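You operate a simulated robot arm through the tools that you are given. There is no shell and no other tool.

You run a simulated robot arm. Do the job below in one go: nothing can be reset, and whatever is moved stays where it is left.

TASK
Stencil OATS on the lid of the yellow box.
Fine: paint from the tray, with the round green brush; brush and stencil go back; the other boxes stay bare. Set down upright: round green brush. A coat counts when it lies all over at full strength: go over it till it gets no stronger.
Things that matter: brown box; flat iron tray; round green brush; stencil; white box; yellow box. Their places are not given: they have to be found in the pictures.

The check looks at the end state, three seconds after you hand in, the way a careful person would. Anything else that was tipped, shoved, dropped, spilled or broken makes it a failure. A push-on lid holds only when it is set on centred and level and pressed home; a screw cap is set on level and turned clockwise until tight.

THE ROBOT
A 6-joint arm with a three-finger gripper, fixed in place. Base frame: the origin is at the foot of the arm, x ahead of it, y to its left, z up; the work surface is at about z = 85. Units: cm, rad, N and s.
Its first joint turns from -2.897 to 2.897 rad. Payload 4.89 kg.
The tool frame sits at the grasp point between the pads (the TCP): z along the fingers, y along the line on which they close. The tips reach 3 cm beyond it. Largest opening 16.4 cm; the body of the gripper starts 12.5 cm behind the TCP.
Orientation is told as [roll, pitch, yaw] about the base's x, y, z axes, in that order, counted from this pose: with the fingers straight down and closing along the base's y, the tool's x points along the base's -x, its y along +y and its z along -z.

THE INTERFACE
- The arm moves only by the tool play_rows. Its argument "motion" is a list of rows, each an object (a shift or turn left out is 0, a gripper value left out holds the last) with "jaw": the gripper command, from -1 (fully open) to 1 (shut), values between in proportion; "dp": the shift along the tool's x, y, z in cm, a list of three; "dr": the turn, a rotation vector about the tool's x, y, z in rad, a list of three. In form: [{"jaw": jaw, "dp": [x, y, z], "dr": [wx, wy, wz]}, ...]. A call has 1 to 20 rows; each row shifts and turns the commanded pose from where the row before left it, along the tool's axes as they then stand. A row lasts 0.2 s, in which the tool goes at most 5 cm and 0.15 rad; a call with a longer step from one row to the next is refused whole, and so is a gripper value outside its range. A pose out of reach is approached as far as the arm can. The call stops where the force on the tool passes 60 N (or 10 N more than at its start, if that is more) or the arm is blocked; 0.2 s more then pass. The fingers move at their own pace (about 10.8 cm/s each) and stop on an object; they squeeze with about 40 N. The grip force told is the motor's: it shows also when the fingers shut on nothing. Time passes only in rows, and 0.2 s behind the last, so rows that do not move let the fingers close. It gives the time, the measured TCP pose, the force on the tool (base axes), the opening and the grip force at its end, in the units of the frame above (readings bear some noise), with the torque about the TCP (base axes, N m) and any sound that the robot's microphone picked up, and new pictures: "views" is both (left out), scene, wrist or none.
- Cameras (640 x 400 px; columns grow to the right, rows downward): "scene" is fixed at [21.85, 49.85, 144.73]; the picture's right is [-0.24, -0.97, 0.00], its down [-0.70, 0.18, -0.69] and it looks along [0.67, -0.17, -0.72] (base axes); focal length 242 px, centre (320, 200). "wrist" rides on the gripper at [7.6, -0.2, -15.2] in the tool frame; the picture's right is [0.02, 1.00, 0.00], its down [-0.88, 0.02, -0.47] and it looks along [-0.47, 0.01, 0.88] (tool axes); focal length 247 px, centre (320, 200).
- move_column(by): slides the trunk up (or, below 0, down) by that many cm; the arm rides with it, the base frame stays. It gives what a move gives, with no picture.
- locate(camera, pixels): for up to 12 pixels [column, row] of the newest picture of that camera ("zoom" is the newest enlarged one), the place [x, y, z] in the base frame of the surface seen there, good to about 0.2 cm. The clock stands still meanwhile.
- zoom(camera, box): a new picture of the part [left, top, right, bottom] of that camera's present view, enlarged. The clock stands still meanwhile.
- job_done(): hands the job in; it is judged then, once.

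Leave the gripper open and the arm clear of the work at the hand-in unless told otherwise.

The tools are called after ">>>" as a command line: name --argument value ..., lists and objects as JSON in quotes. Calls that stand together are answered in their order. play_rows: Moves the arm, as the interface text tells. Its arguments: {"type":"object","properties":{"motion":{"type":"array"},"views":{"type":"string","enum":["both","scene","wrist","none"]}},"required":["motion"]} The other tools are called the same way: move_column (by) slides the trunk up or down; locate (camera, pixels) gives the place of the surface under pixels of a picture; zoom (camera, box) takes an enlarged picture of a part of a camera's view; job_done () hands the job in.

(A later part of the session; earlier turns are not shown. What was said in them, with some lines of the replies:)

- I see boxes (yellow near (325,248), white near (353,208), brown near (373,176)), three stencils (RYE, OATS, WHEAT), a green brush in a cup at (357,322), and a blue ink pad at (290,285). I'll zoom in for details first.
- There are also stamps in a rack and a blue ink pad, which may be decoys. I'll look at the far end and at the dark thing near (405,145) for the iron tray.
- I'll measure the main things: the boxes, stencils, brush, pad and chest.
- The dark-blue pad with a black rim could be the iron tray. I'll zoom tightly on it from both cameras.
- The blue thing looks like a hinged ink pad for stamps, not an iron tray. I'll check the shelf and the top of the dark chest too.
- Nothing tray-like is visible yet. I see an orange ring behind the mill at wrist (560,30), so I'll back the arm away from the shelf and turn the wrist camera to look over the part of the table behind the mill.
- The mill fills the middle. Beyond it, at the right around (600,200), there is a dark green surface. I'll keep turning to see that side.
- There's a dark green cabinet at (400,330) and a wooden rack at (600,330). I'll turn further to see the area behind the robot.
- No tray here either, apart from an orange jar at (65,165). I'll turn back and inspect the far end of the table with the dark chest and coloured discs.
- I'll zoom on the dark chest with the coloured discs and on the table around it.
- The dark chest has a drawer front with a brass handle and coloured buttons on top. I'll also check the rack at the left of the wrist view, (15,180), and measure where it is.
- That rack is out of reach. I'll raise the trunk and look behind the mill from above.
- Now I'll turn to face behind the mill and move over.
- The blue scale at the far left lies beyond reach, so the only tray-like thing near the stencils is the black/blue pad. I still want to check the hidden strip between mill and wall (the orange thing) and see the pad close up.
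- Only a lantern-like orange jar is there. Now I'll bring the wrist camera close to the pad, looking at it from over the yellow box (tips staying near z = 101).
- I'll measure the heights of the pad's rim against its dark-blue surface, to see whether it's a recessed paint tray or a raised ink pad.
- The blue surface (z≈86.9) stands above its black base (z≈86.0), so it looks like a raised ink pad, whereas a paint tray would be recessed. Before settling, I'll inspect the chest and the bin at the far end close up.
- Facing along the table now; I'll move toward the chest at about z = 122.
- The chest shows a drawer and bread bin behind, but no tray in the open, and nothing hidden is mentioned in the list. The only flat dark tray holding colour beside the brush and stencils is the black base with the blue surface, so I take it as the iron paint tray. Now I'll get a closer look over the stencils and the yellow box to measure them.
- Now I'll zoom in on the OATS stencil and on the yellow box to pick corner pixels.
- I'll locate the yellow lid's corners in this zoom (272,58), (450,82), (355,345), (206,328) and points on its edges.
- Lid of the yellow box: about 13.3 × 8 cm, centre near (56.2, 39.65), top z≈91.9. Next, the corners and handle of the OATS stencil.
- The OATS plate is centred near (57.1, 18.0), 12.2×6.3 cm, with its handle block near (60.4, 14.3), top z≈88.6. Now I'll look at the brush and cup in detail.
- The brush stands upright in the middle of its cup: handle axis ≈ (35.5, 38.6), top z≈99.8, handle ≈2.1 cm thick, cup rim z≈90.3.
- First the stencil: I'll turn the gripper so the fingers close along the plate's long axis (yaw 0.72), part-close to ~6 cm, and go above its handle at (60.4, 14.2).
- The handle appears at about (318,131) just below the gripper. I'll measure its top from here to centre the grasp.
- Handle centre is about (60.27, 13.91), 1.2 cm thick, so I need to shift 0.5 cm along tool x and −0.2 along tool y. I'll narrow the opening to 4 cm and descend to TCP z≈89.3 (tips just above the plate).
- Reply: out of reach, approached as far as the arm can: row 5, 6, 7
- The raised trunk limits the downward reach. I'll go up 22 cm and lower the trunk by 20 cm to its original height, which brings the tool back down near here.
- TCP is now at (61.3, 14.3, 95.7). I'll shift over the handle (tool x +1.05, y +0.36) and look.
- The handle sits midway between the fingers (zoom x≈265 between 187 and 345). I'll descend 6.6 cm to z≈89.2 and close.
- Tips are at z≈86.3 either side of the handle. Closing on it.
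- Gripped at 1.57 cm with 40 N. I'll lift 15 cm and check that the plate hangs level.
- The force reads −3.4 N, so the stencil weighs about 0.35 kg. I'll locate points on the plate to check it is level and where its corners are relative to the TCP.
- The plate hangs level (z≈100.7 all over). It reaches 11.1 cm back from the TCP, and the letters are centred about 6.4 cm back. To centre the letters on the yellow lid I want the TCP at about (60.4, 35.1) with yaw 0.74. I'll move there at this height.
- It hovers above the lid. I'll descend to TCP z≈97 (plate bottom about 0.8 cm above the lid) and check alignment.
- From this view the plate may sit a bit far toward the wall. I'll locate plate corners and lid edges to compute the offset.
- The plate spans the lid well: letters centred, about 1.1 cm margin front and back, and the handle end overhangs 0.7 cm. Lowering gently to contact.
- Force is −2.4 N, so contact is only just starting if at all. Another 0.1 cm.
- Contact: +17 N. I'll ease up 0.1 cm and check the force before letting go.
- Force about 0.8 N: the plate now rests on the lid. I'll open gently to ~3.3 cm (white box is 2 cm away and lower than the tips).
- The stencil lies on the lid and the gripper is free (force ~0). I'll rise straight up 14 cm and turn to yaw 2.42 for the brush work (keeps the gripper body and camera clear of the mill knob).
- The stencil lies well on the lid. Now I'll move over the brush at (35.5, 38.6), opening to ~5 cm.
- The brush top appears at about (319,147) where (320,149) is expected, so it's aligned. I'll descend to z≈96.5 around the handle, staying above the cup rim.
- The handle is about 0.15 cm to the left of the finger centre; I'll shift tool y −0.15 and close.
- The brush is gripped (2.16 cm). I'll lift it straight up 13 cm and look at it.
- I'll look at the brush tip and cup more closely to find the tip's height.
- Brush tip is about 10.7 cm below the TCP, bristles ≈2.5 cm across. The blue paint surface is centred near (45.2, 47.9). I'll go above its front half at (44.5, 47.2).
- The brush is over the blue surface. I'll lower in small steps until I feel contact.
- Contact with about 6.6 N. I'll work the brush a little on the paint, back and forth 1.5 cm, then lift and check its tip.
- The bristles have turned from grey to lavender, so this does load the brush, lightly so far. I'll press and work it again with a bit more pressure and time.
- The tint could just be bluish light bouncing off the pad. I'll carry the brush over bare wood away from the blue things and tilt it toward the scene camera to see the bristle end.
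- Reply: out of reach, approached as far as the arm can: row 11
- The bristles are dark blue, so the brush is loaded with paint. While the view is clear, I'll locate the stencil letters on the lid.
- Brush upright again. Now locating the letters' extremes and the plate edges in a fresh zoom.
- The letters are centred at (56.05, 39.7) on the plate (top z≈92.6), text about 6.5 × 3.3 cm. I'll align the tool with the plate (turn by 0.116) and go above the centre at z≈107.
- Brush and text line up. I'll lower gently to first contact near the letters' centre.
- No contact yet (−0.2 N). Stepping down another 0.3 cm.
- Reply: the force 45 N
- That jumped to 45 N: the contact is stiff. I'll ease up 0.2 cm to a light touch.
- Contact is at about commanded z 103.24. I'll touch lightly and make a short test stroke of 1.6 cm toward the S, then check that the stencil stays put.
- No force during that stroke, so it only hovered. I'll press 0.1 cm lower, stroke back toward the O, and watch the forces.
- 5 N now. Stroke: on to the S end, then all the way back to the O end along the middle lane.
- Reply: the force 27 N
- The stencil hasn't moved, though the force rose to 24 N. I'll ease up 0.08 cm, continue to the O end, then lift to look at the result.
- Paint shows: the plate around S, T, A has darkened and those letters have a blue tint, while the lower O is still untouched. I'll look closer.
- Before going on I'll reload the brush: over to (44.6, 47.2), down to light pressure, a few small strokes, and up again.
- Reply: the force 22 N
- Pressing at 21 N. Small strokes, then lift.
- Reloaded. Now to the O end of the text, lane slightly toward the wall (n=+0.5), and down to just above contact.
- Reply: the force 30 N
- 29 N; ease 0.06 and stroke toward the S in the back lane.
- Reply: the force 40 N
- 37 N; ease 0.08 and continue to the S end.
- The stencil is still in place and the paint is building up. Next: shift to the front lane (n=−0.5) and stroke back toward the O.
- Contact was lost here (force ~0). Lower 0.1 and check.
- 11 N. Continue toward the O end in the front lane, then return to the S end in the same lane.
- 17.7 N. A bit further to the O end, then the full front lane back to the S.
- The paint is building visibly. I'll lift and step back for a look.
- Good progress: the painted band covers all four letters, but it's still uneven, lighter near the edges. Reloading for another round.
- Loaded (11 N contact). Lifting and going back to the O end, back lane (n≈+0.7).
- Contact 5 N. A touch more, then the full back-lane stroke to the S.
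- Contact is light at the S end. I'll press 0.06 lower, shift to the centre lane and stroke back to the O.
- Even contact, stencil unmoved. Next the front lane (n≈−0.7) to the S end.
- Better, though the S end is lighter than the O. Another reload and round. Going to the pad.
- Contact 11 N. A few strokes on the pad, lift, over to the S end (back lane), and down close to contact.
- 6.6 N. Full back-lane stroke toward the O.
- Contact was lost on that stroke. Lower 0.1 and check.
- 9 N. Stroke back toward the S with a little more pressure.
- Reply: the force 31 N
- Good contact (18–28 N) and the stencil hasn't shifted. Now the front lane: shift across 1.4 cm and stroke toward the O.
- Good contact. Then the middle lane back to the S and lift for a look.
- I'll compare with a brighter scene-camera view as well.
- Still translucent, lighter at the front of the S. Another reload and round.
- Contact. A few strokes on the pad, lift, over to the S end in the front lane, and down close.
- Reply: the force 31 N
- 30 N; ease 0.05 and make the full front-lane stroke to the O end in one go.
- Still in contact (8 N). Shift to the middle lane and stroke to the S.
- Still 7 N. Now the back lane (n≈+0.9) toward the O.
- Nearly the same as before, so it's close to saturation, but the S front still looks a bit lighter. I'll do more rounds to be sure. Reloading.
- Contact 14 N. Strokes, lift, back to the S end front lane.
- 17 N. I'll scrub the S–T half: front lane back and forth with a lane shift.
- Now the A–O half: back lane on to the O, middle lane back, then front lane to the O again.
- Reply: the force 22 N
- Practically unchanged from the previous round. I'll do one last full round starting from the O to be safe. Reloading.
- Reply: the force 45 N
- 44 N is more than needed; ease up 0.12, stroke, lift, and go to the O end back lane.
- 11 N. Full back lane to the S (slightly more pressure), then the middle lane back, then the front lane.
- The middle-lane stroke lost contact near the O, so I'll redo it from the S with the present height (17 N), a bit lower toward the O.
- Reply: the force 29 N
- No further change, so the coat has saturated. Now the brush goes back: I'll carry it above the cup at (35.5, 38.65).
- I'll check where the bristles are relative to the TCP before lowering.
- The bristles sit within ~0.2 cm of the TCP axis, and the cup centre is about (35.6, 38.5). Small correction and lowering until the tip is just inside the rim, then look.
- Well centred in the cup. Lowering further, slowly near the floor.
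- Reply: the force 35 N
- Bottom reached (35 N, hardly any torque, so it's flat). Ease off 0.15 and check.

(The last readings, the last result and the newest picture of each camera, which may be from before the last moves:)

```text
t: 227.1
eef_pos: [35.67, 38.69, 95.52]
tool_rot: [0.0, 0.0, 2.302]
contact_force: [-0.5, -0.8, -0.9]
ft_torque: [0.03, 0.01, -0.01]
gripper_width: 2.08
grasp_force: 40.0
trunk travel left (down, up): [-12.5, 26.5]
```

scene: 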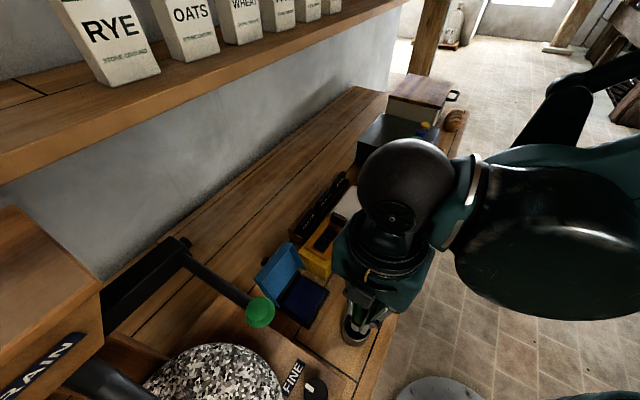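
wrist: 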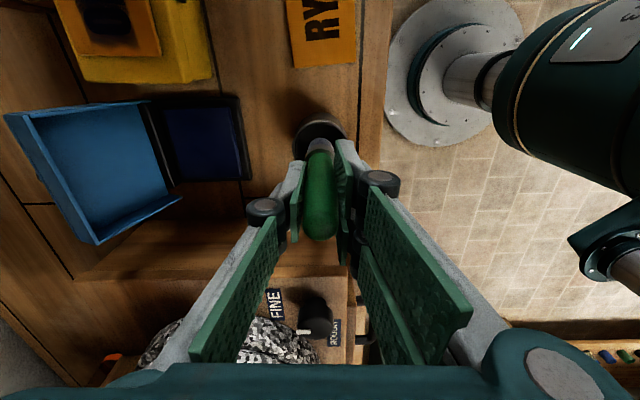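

Just lifted clear by a hair. Touch down 0.04 again and open gently.

>>> play_rows --motion '[{"dp": [0, 0, 0.04]}, {"jaw": 0.72}, {"jaw": 0.6}, {"jaw": 0.45}, {"jaw": 0.45}]' --views "both"

>>> zoom --camera "wrist" --box '[270, 90, 370, 250]'

>>> zoom --camera "scene" --box '[320, 270, 400, 360]'

```text
t: 228.3
eef_pos: [35.76, 38.63, 95.4]
tool_rot: [0.001, 0.001, 2.303]
contact_force: [-1.2, 0.4, -0.1]
ft_torque: [0.01, 0.01, -0.01]
gripper_width: 4.51
grasp_force: 0.1
trunk travel left (down, up): [-12.5, 26.5]
```

scene: 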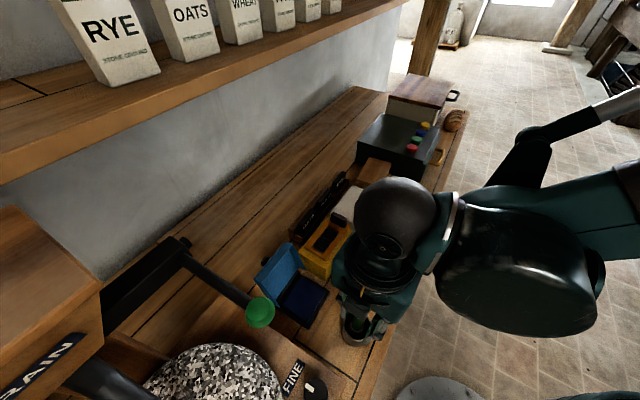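
wrist: 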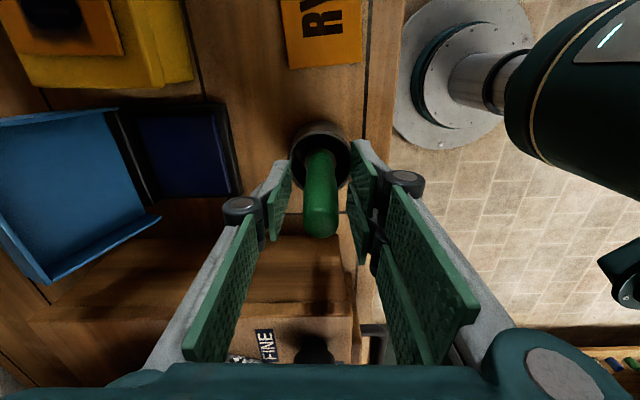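

```text
2.50 times, centred on (320, 170) of wrist
```

zoom: 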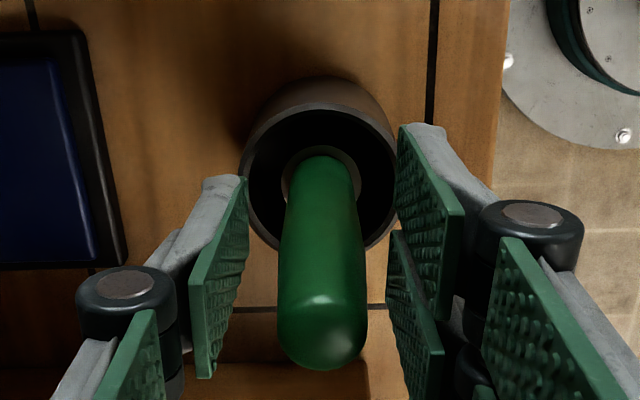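

```text
4.44 times, centred on (360, 315) of scene
```

zoom: 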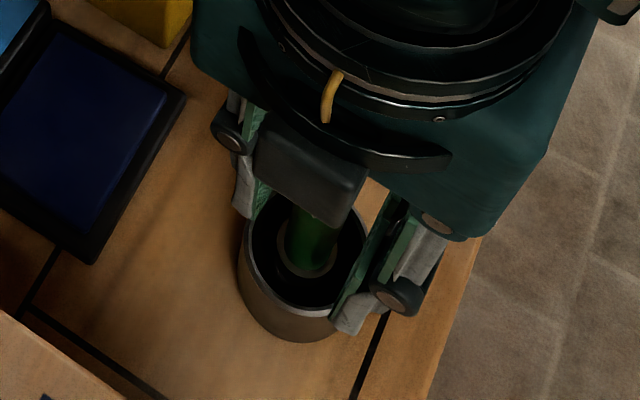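

The brush stands upright in the cup and the fingers are free. Rising straight up.

>>> play_rows --motion '[{"dp": [0, 0, -1.5]}, {"dp": [0, 0, -3]}, {"dp": [0, 0, -4.5]}, {"dp": [0, 0, -4.5]}, {"dp": [0, 0, -3]}, {"dp": [0, 0, 0]}]' --views "both"

>>> zoom --camera "scene" --box '[280, 200, 400, 360]'

```text
t: 229.7
eef_pos: [35.78, 38.63, 111.99]
tool_rot: [0.0, 0.0, 2.305]
contact_force: [0.2, -0.5, -0.1]
ft_torque: [0.04, -0.02, 0.02]
gripper_width: 4.5
grasp_force: 0.1
trunk travel left (down, up): [-12.5, 26.5]
```

scene: 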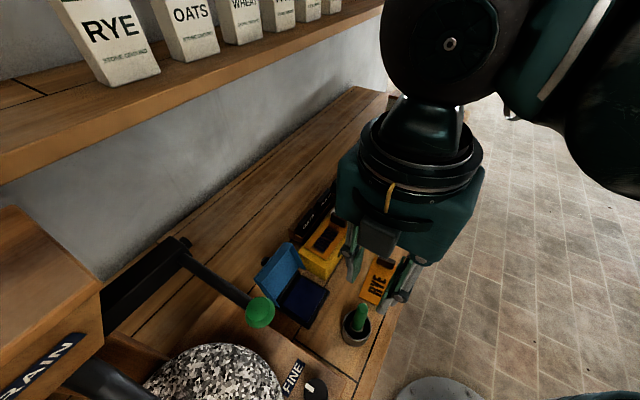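
wrist: 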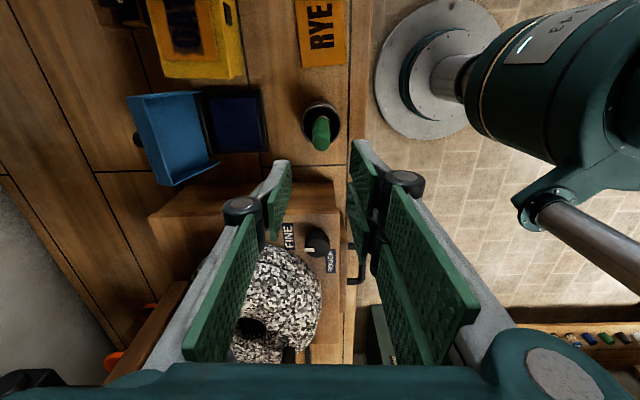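

```text
2.50 times, centred on (340, 280) of scene
```

zoom: 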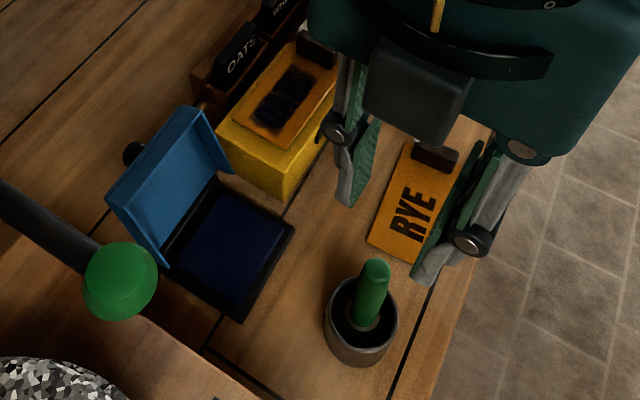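

The brush is back upright. Next, the stencil: move over its handle at (60.4, 35.0) and turn back to yaw 0.74.

>>> play_rows --motion '[{"dp": [3.2, -2.64, 0]}, {"dp": [3.2, -2.64, 0]}, {"dp": [3.2, -2.64, 0]}, {"dp": [3.2, -2.64, 0]}, {"dp": [3.2, -2.64, 0]}, {"dp": [3.2, -2.64, 0]}, {"jaw": 0.58, "dr": [0, 0, 0.1423]}, {"dr": [0, 0, 0.1423]}, {"dr": [0, 0, 0.1423]}, {"dr": [0, 0, 0.1423]}, {"dr": [0, 0, 0.1423]}, {"dr": [0, 0, 0.1423]}, {"dr": [0, 0, 0.1423]}, {"dr": [0, 0, 0.1423]}, {"dr": [0, 0, 0.1423]}, {"dr": [0, 0, 0.1423]}, {"dr": [0, 0, 0.1423]}, {"dp": [0, 0, 0]}]' --views "both"

>>> zoom --camera "scene" --box '[290, 190, 380, 280]'

>>> zoom --camera "wrist" --box '[270, 80, 440, 190]'

```text
t: 233.5
eef_pos: [60.38, 34.8, 112.0]
tool_rot: [0.0, 0.0, 0.737]
contact_force: [0.3, -0.1, -0.7]
ft_torque: [0.01, 0.0, 0.0]
gripper_width: 3.44
grasp_force: 0.0
trunk travel left (down, up): [-12.5, 26.5]
```

scene: 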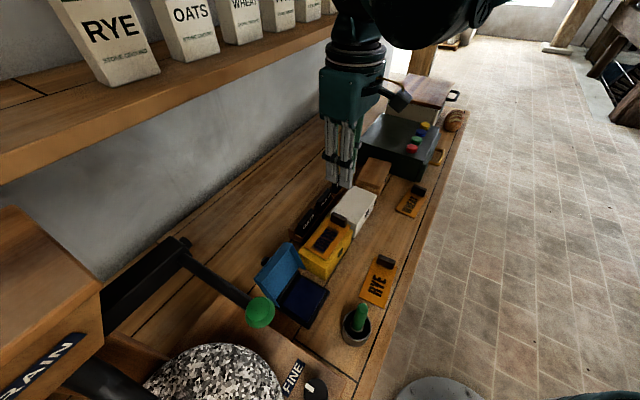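
wrist: 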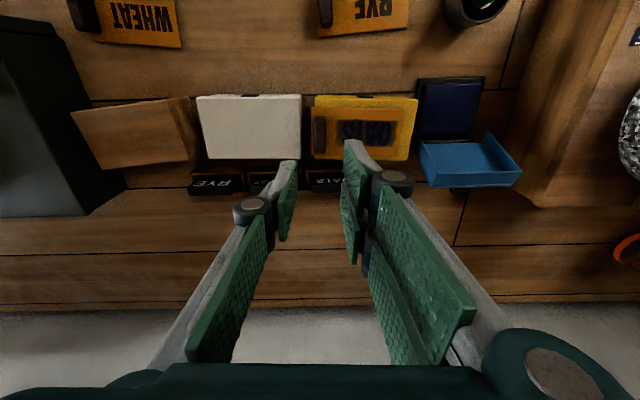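

```text
4.44 times, centred on (335, 235) of scene
```

zoom: 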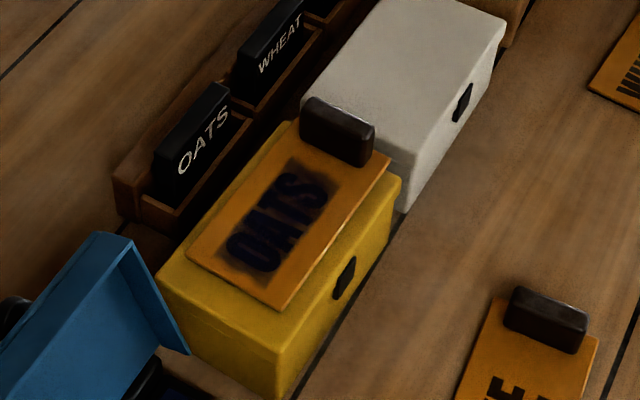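

```text
3.64 times, centred on (355, 135) of wrist
```

zoom: 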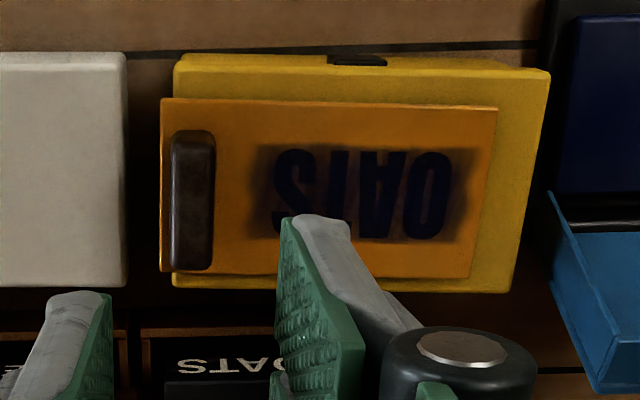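

The handle is at about (320,135), exactly where it should be under the TCP. Descending to z≈96.3 and closing on it.

>>> play_rows --motion '[{"dp": [0, 0, 4.5]}, {"dp": [0, 0, 4.5]}, {"dp": [0, 0, 3]}, {"dp": [0, 0, 2]}, {"dp": [0, 0, 1.2]}, {"dp": [0, 0, 0.45]}, {"dp": [0, 0, 0]}]' --views "both"

>>> zoom --camera "wrist" --box '[270, 90, 440, 230]'

```text
t: 235.1
eef_pos: [60.28, 34.94, 96.23]
tool_rot: [0.0, 0.0, 0.739]
contact_force: [-0.6, 0.2, -0.1]
ft_torque: [-0.02, 0.01, 0.02]
gripper_width: 3.44
grasp_force: 0.2
trunk travel left (down, up): [-12.5, 26.5]
```

scene: 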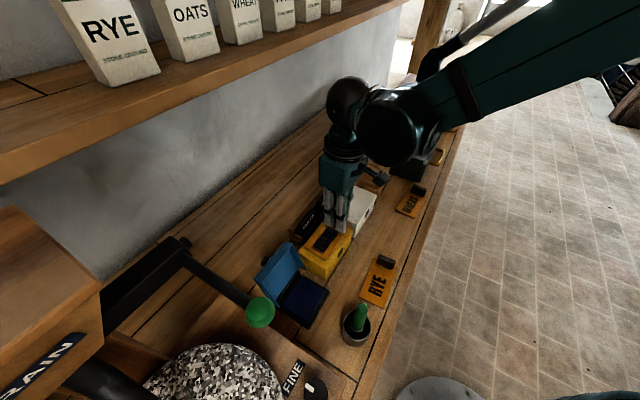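
wrist: 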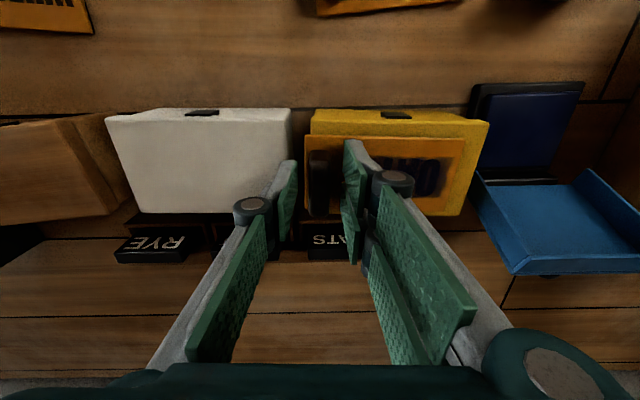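

```text
2.86 times, centred on (355, 160) of wrist
```

zoom: 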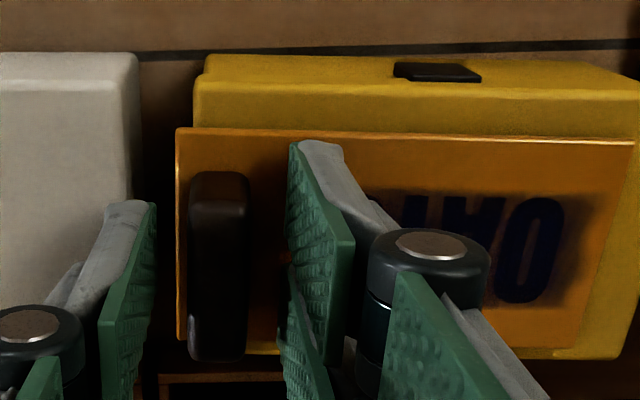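

The handle is centred between the fingers. Closing, then a straight lift of about 6 cm to inspect the print.

>>> play_rows --motion '[{"jaw": 0.75}, {"jaw": 1}, {"jaw": 1}, {"jaw": 1}]' --views "none"

>>> play_rows --motion '[{"dp": [0, 0, -0.3]}, {"dp": [0, 0, -0.7]}, {"dp": [0, 0, -2]}, {"dp": [0, 0, -4]}, {"dp": [0, 0, -4]}, {"dp": [0, 0, 0]}]' --views "both"

>>> zoom --camera "scene" --box '[290, 190, 380, 290]'

```text
t: 236.1
eef_pos: [60.39, 34.93, 96.2]
tool_rot: [-0.001, 0.0, 0.741]
contact_force: [0.0, -0.2, 0.0]
ft_torque: [0.01, -0.05, -0.05]
gripper_width: 1.59
grasp_force: 40.4
trunk travel left (down, up): [-12.5, 26.5]
```

```text
t: 237.5
eef_pos: [60.22, 34.85, 107.31]
tool_rot: [-0.001, 0.001, 0.741]
contact_force: [0.2, 0.1, -3.1]
ft_torque: [-0.07, -0.09, 0.03]
gripper_width: 1.55
grasp_force: 40.4
trunk travel left (down, up): [-12.5, 26.5]
```

scene: 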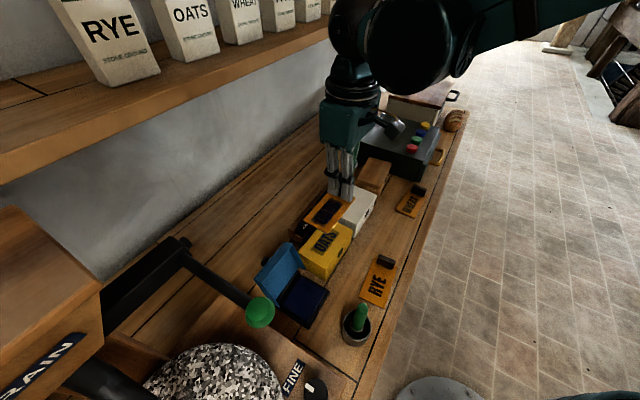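
wrist: 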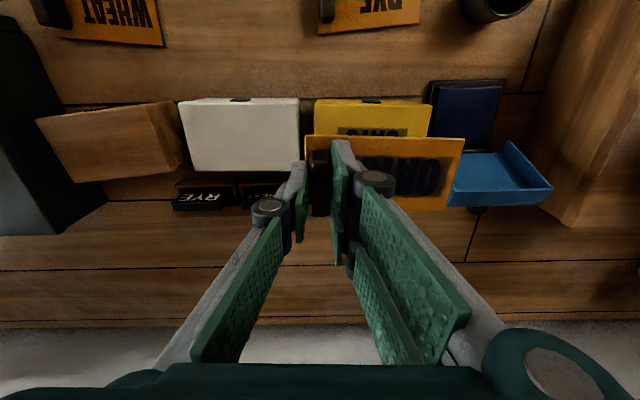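

```text
4.00 times, centred on (335, 240) of scene
```

zoom: 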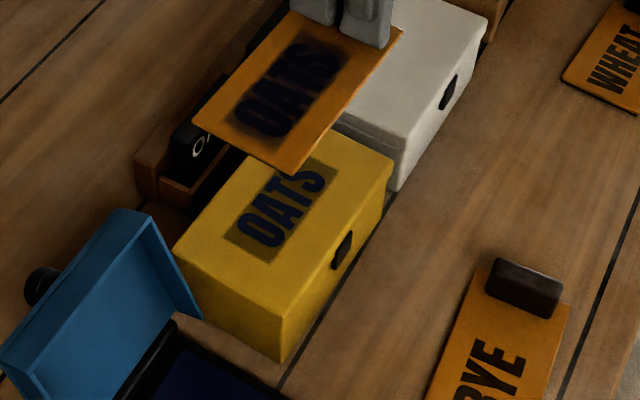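

The print OATS is on the lid. I'll zoom in closely to judge the coat.

>>> zoom --camera "scene" --box '[312, 225, 352, 262]'

>>> zoom --camera "wrist" --box '[300, 80, 470, 220]'

```text
10.81 times, centred on (332, 244) of scene
```

zoom: 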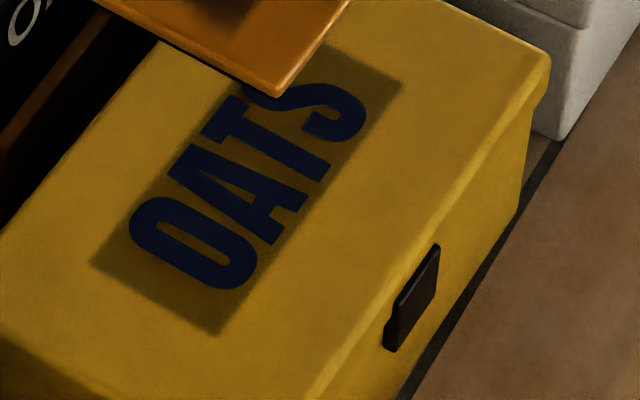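

```text
2.86 times, centred on (385, 150) of wrist
```

zoom: 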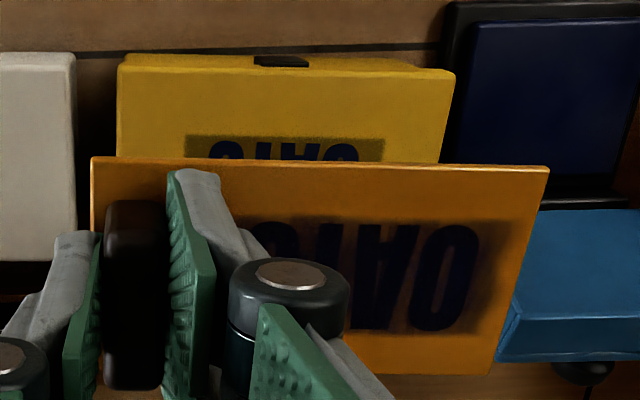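

The letters look solid navy and even. I'll raise the stencil a further 8 cm (same xy) to see the whole word before moving away.

>>> play_rows --motion '[{"dp": [0, 0, -4]}, {"dp": [0, 0, -4]}, {"dp": [0, 0, 0]}]' --views "both"

>>> zoom --camera "scene" --box '[308, 222, 352, 262]'

```text
t: 238.3
eef_pos: [60.32, 34.91, 115.16]
tool_rot: [0.0, -0.002, 0.74]
contact_force: [1.1, -0.3, -2.6]
ft_torque: [-0.08, -0.1, 0.01]
gripper_width: 1.57
grasp_force: 39.8
trunk travel left (down, up): [-12.5, 26.5]
```

scene: 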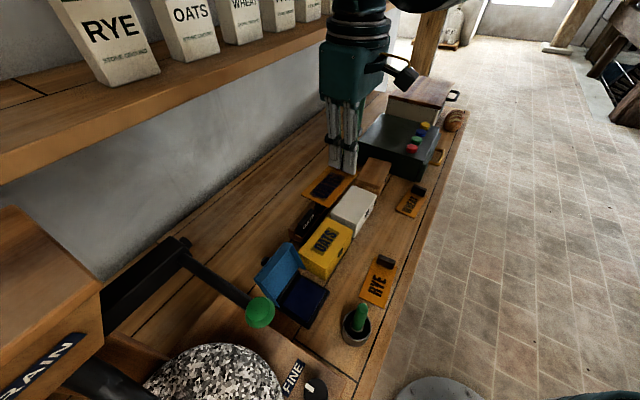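
wrist: 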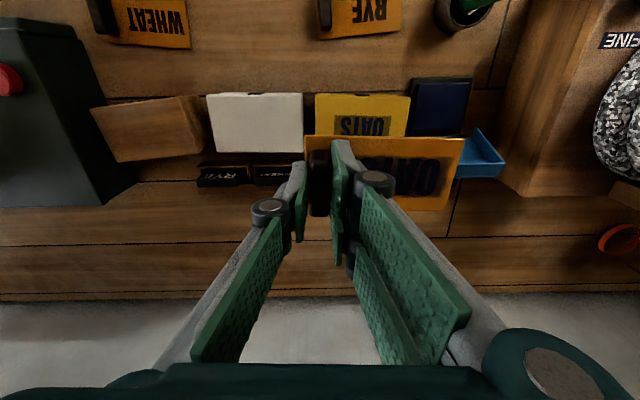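

```text
10.00 times, centred on (330, 242) of scene
```

zoom: 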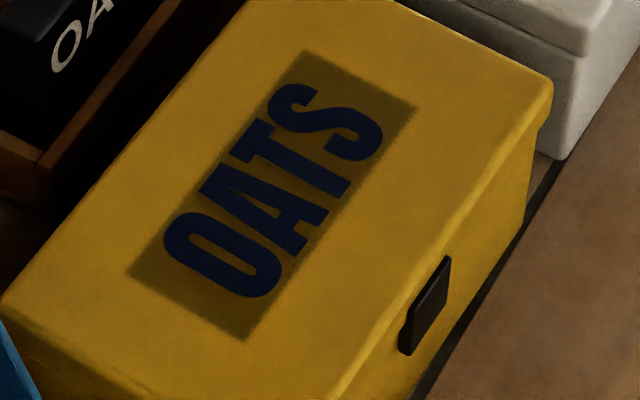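

All four letters are complete and even. Now the stencil goes back to its own spot between RYE and WHEAT: move to (60.3, 13.9), yaw 0.72, and descend partway.

>>> play_rows --motion '[{"dp": [2.36, -2.58, 0]}, {"dp": [2.36, -2.58, 0]}, {"dp": [2.36, -2.58, 0]}, {"dp": [2.36, -2.58, 0]}, {"dp": [2.36, -2.58, 0]}, {"dp": [2.36, -2.58, 0], "dr": [0, 0, 0.02]}, {"dp": [0, 0, 4.5]}, {"dp": [0, 0, 4.5]}, {"dp": [0, 0, 4.5]}, {"dp": [0, 0, 4.5]}, {"dp": [0, 0, 4]}, {"dp": [0, 0, 0]}]' --views "both"

>>> zoom --camera "scene" --box '[350, 170, 440, 300]'

>>> zoom --camera "wrist" --box '[90, 80, 570, 280]'

```text
t: 240.9
eef_pos: [60.16, 13.59, 93.12]
tool_rot: [0.001, -0.001, 0.72]
contact_force: [-1.0, -0.4, -3.2]
ft_torque: [-0.05, -0.07, -0.02]
gripper_width: 1.58
grasp_force: 39.7
trunk travel left (down, up): [-12.5, 26.5]
```

scene: 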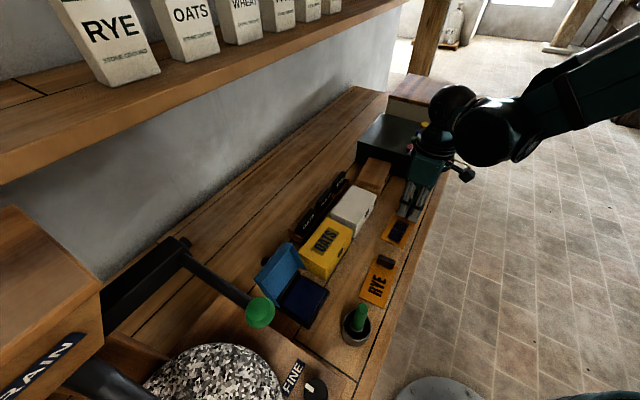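
wrist: 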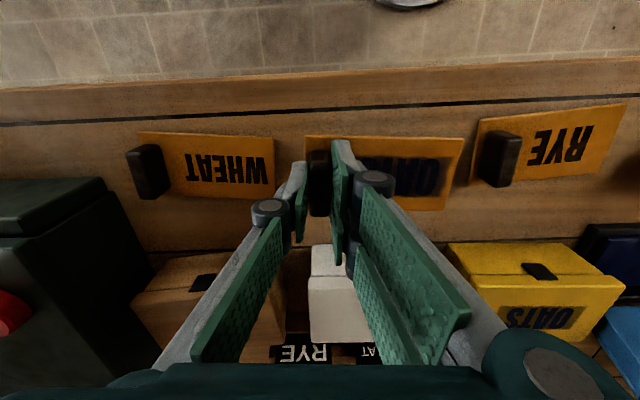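

```text
3.08 times, centred on (395, 235) of scene
```

zoom: 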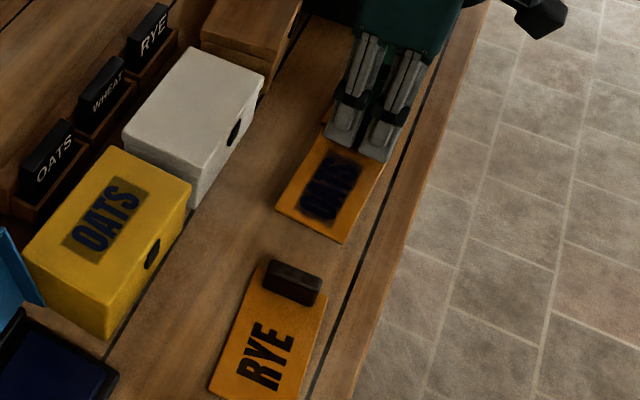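

```text
1.33 times, centred on (330, 180) of wrist
```

zoom: 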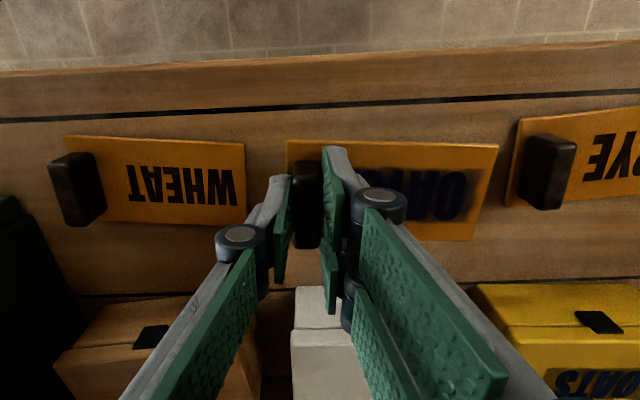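

I'm about 0.35 cm off the original spot; I'll correct (tool x −0.32, y +0.16) and check the plate corners against the original ones (50.8, 20.4) and (55.4, 24.3).

>>> play_rows --motion '[{"dp": [-0.32, 0.16, 0]}, {"dp": [0, 0, 2]}, {"dp": [0, 0, 0]}]' --views "both"

>>> zoom --camera "scene" --box '[370, 195, 430, 265]'

```text
t: 241.7
eef_pos: [60.6, 14.08, 91.25]
tool_rot: [0.0, 0.0, 0.721]
contact_force: [-0.6, 0.3, -2.3]
ft_torque: [-0.1, -0.09, -0.03]
gripper_width: 1.57
grasp_force: 39.7
trunk travel left (down, up): [-12.5, 26.5]
```

scene: 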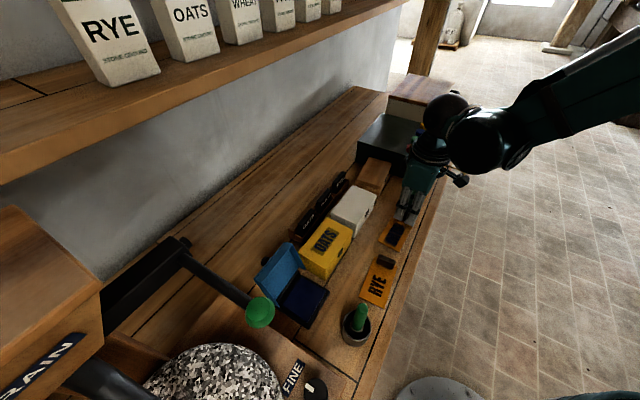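
wrist: 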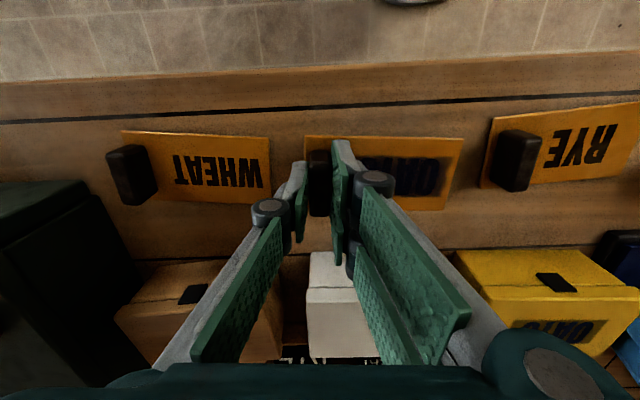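

```text
5.71 times, centred on (400, 230) of scene
```

zoom: 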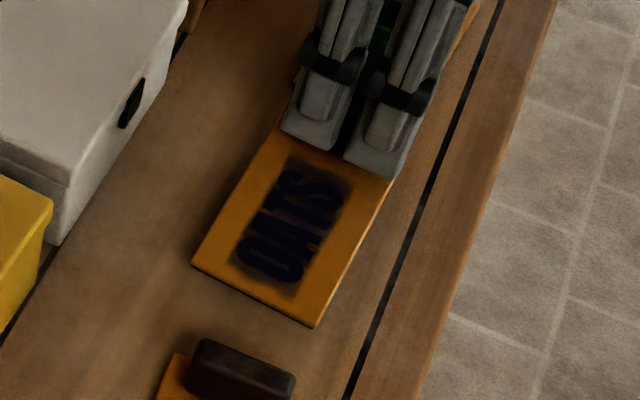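

>>> locate --camera "zoom" --pixels '[[197, 264], [312, 321], [255, 285], [300, 200]]'

>>> locate --camera "wrist" --pixels '[[458, 142], [308, 140], [444, 205], [266, 142], [240, 140]]'

```text
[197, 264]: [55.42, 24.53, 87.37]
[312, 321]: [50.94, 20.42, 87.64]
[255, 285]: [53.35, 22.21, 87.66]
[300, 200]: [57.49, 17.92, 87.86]
```

```text
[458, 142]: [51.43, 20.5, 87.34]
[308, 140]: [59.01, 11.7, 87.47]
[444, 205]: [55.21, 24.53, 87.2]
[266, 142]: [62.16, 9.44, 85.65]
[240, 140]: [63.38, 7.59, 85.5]
```

The corners match the original position within 0.1 cm. Lowering to the table gently.

>>> play_rows --motion '[{"dp": [0, 0, 1.0]}, {"dp": [0, 0, 0.5]}, {"dp": [0, 0, 0.2]}, {"dp": [0, 0, 0.1]}, {"dp": [0, 0, 0]}]' --views "none"

```text
t: 242.9
eef_pos: [60.45, 14.31, 89.48]
tool_rot: [0.0, 0.0, 0.719]
contact_force: [-0.1, 0.2, -3.3]
ft_torque: [-0.11, -0.03, 0.02]
gripper_width: 1.56
grasp_force: 40.1
trunk travel left (down, up): [-12.5, 26.5]
```

>>> play_rows --motion '[{"dp": [0, 0, 0.1]}, {"dp": [0, 0, 0.1]}, {"dp": [0, 0, 0]}]' --views "none"

```text
t: 243.7
eef_pos: [60.41, 14.23, 89.19]
tool_rot: [-0.001, 0.0, 0.717]
contact_force: [-0.9, -0.9, -2.6]
ft_torque: [0.03, 0.07, 0.12]
gripper_width: 1.56
grasp_force: 39.5
trunk travel left (down, up): [-12.5, 26.5]
```

>>> play_rows --motion '[{"dp": [0, 0, 0.08]}, {"dp": [0, 0, 0]}]' --views "none"

```text
t: 244.3
eef_pos: [60.39, 14.2, 89.31]
tool_rot: [-0.002, 0.001, 0.718]
contact_force: [-2.0, -3.2, 16.2]
ft_torque: [-0.15, 0.18, 0.1]
gripper_width: 1.57
grasp_force: 40.7
trunk travel left (down, up): [-12.5, 26.5]
```

Contact (16 N). Ease off slightly, then open gently.

>>> play_rows --motion '[{"dp": [0, 0, -0.07]}, {"dp": [0, 0, 0]}, {"jaw": 0.75}, {"jaw": 0.6}, {"jaw": 0.55}, {"dp": [0, 0, 0]}]' --views "both"

```text
t: 245.7
eef_pos: [60.35, 14.28, 89.37]
tool_rot: [0.0, 0.0, 0.72]
contact_force: [0.4, 0.4, -0.1]
ft_torque: [0.0, 0.01, 0.02]
gripper_width: 3.66
grasp_force: 0.1
trunk travel left (down, up): [-12.5, 26.5]
```

scene: 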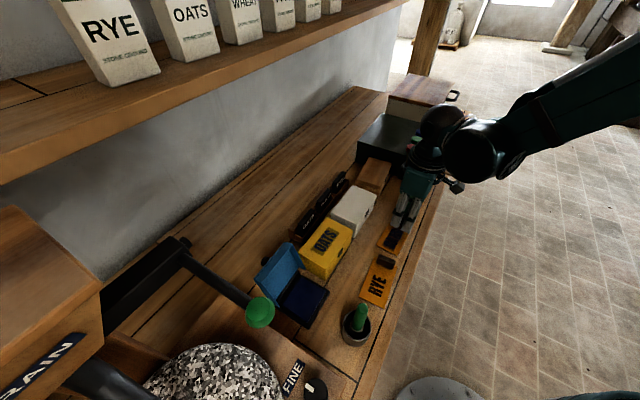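
wrist: 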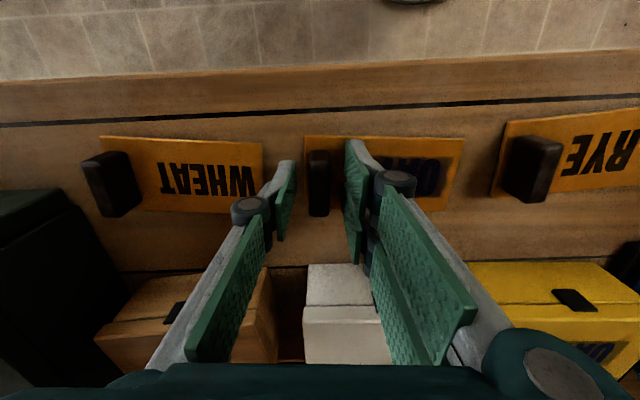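

The stencil is back on the table and released. Rising straight up, then opening fully and moving clear.

>>> play_rows --motion '[{"dp": [0, 0, -1]}, {"dp": [0, 0, -3]}, {"dp": [0, 0, -4.5]}, {"dp": [0, 0, -4.5]}, {"dp": [0, 0, -4.5]}, {"dp": [0, 0, -4.5]}, {"jaw": -1, "dp": [0, 0, -4.5]}, {"dp": [3, -3, -2]}, {"dp": [3, -3, 0]}, {"dp": [0, 0, 0]}, {"dp": [0, 0, 0]}]' --views "both"

>>> zoom --camera "scene" --box '[250, 150, 450, 350]'

>>> zoom --camera "scene" --box '[308, 222, 352, 262]'

>>> zoom --camera "scene" --box '[330, 290, 390, 350]'

```text
t: 248.1
eef_pos: [59.71, 5.64, 117.86]
tool_rot: [0.001, 0.0, 0.719]
contact_force: [-0.2, -0.4, -0.6]
ft_torque: [0.0, -0.06, 0.01]
gripper_width: 16.39
grasp_force: 0.1
trunk travel left (down, up): [-12.5, 26.5]
```

scene: 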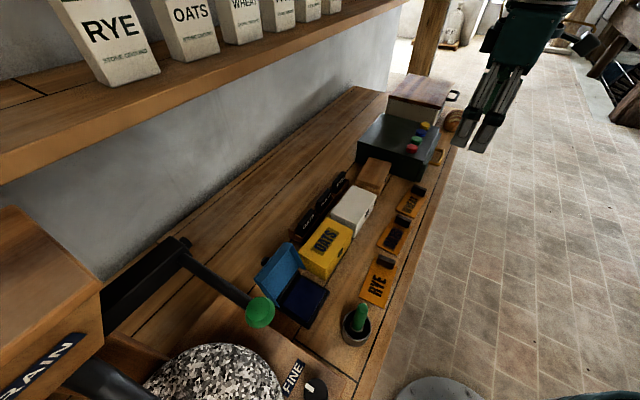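
wrist: 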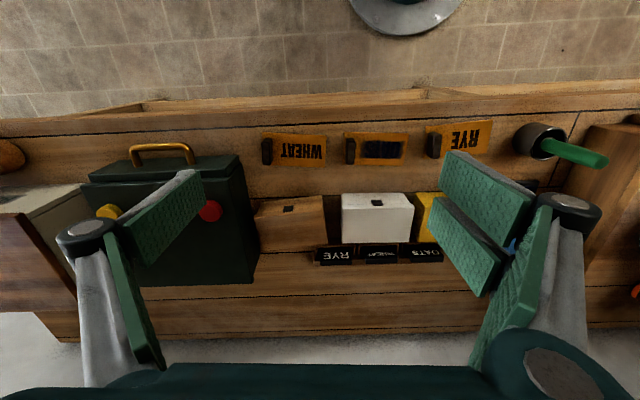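

```text
2.00 times, centred on (350, 250) of scene
```

zoom: 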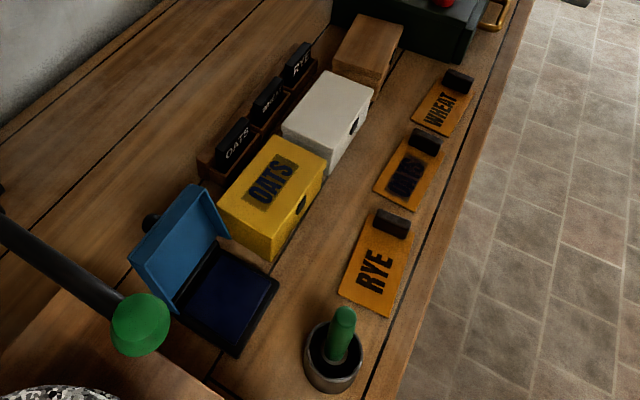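

```text
10.00 times, centred on (330, 242) of scene
```

zoom: 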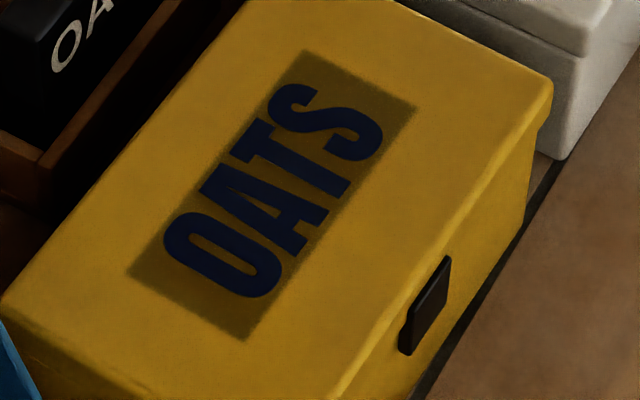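

```text
6.67 times, centred on (360, 320) of scene
```

zoom: 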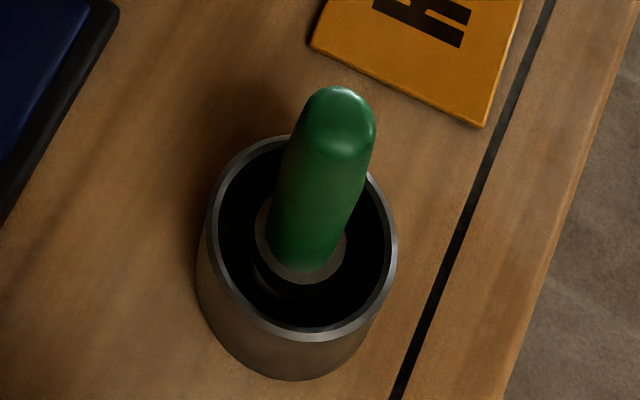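

Everything is in place. OATS is complete and even on the yellow lid, and the white and brown boxes are bare. The brush is upright in its cup, the stencil is back between RYE and WHEAT, and the gripper is open and clear of the work. I'm handing in.

>>> job_done

```text
The job is handed in.
```

I stencilled OATS on the lid of the yellow box and handed the job in. The letters are solid dark blue, and my last two rounds of brushing made no visible difference to the coat.

- **Paint:** I couldn't find anything else that looked like a tray, so I took the flat black base with the dark-blue surface and hinged blue lid to be the iron tray. It looks rather like an ink pad, but the brush picked up colour from it. If the real tray was somewhere else, the paint is from the wrong source.
- **Lid:** There is a faint darker rectangle on the lid around the letters, about the size of the area I brushed.
- **Brush:** It stands upright in its cup, as I found it.
- **Stencil:** It is back in its spot between RYE and WHEAT. The plate still has dried-on colour around its letters.
- **Other boxes:** The white and brown boxes are bare, and nothing else looked moved.
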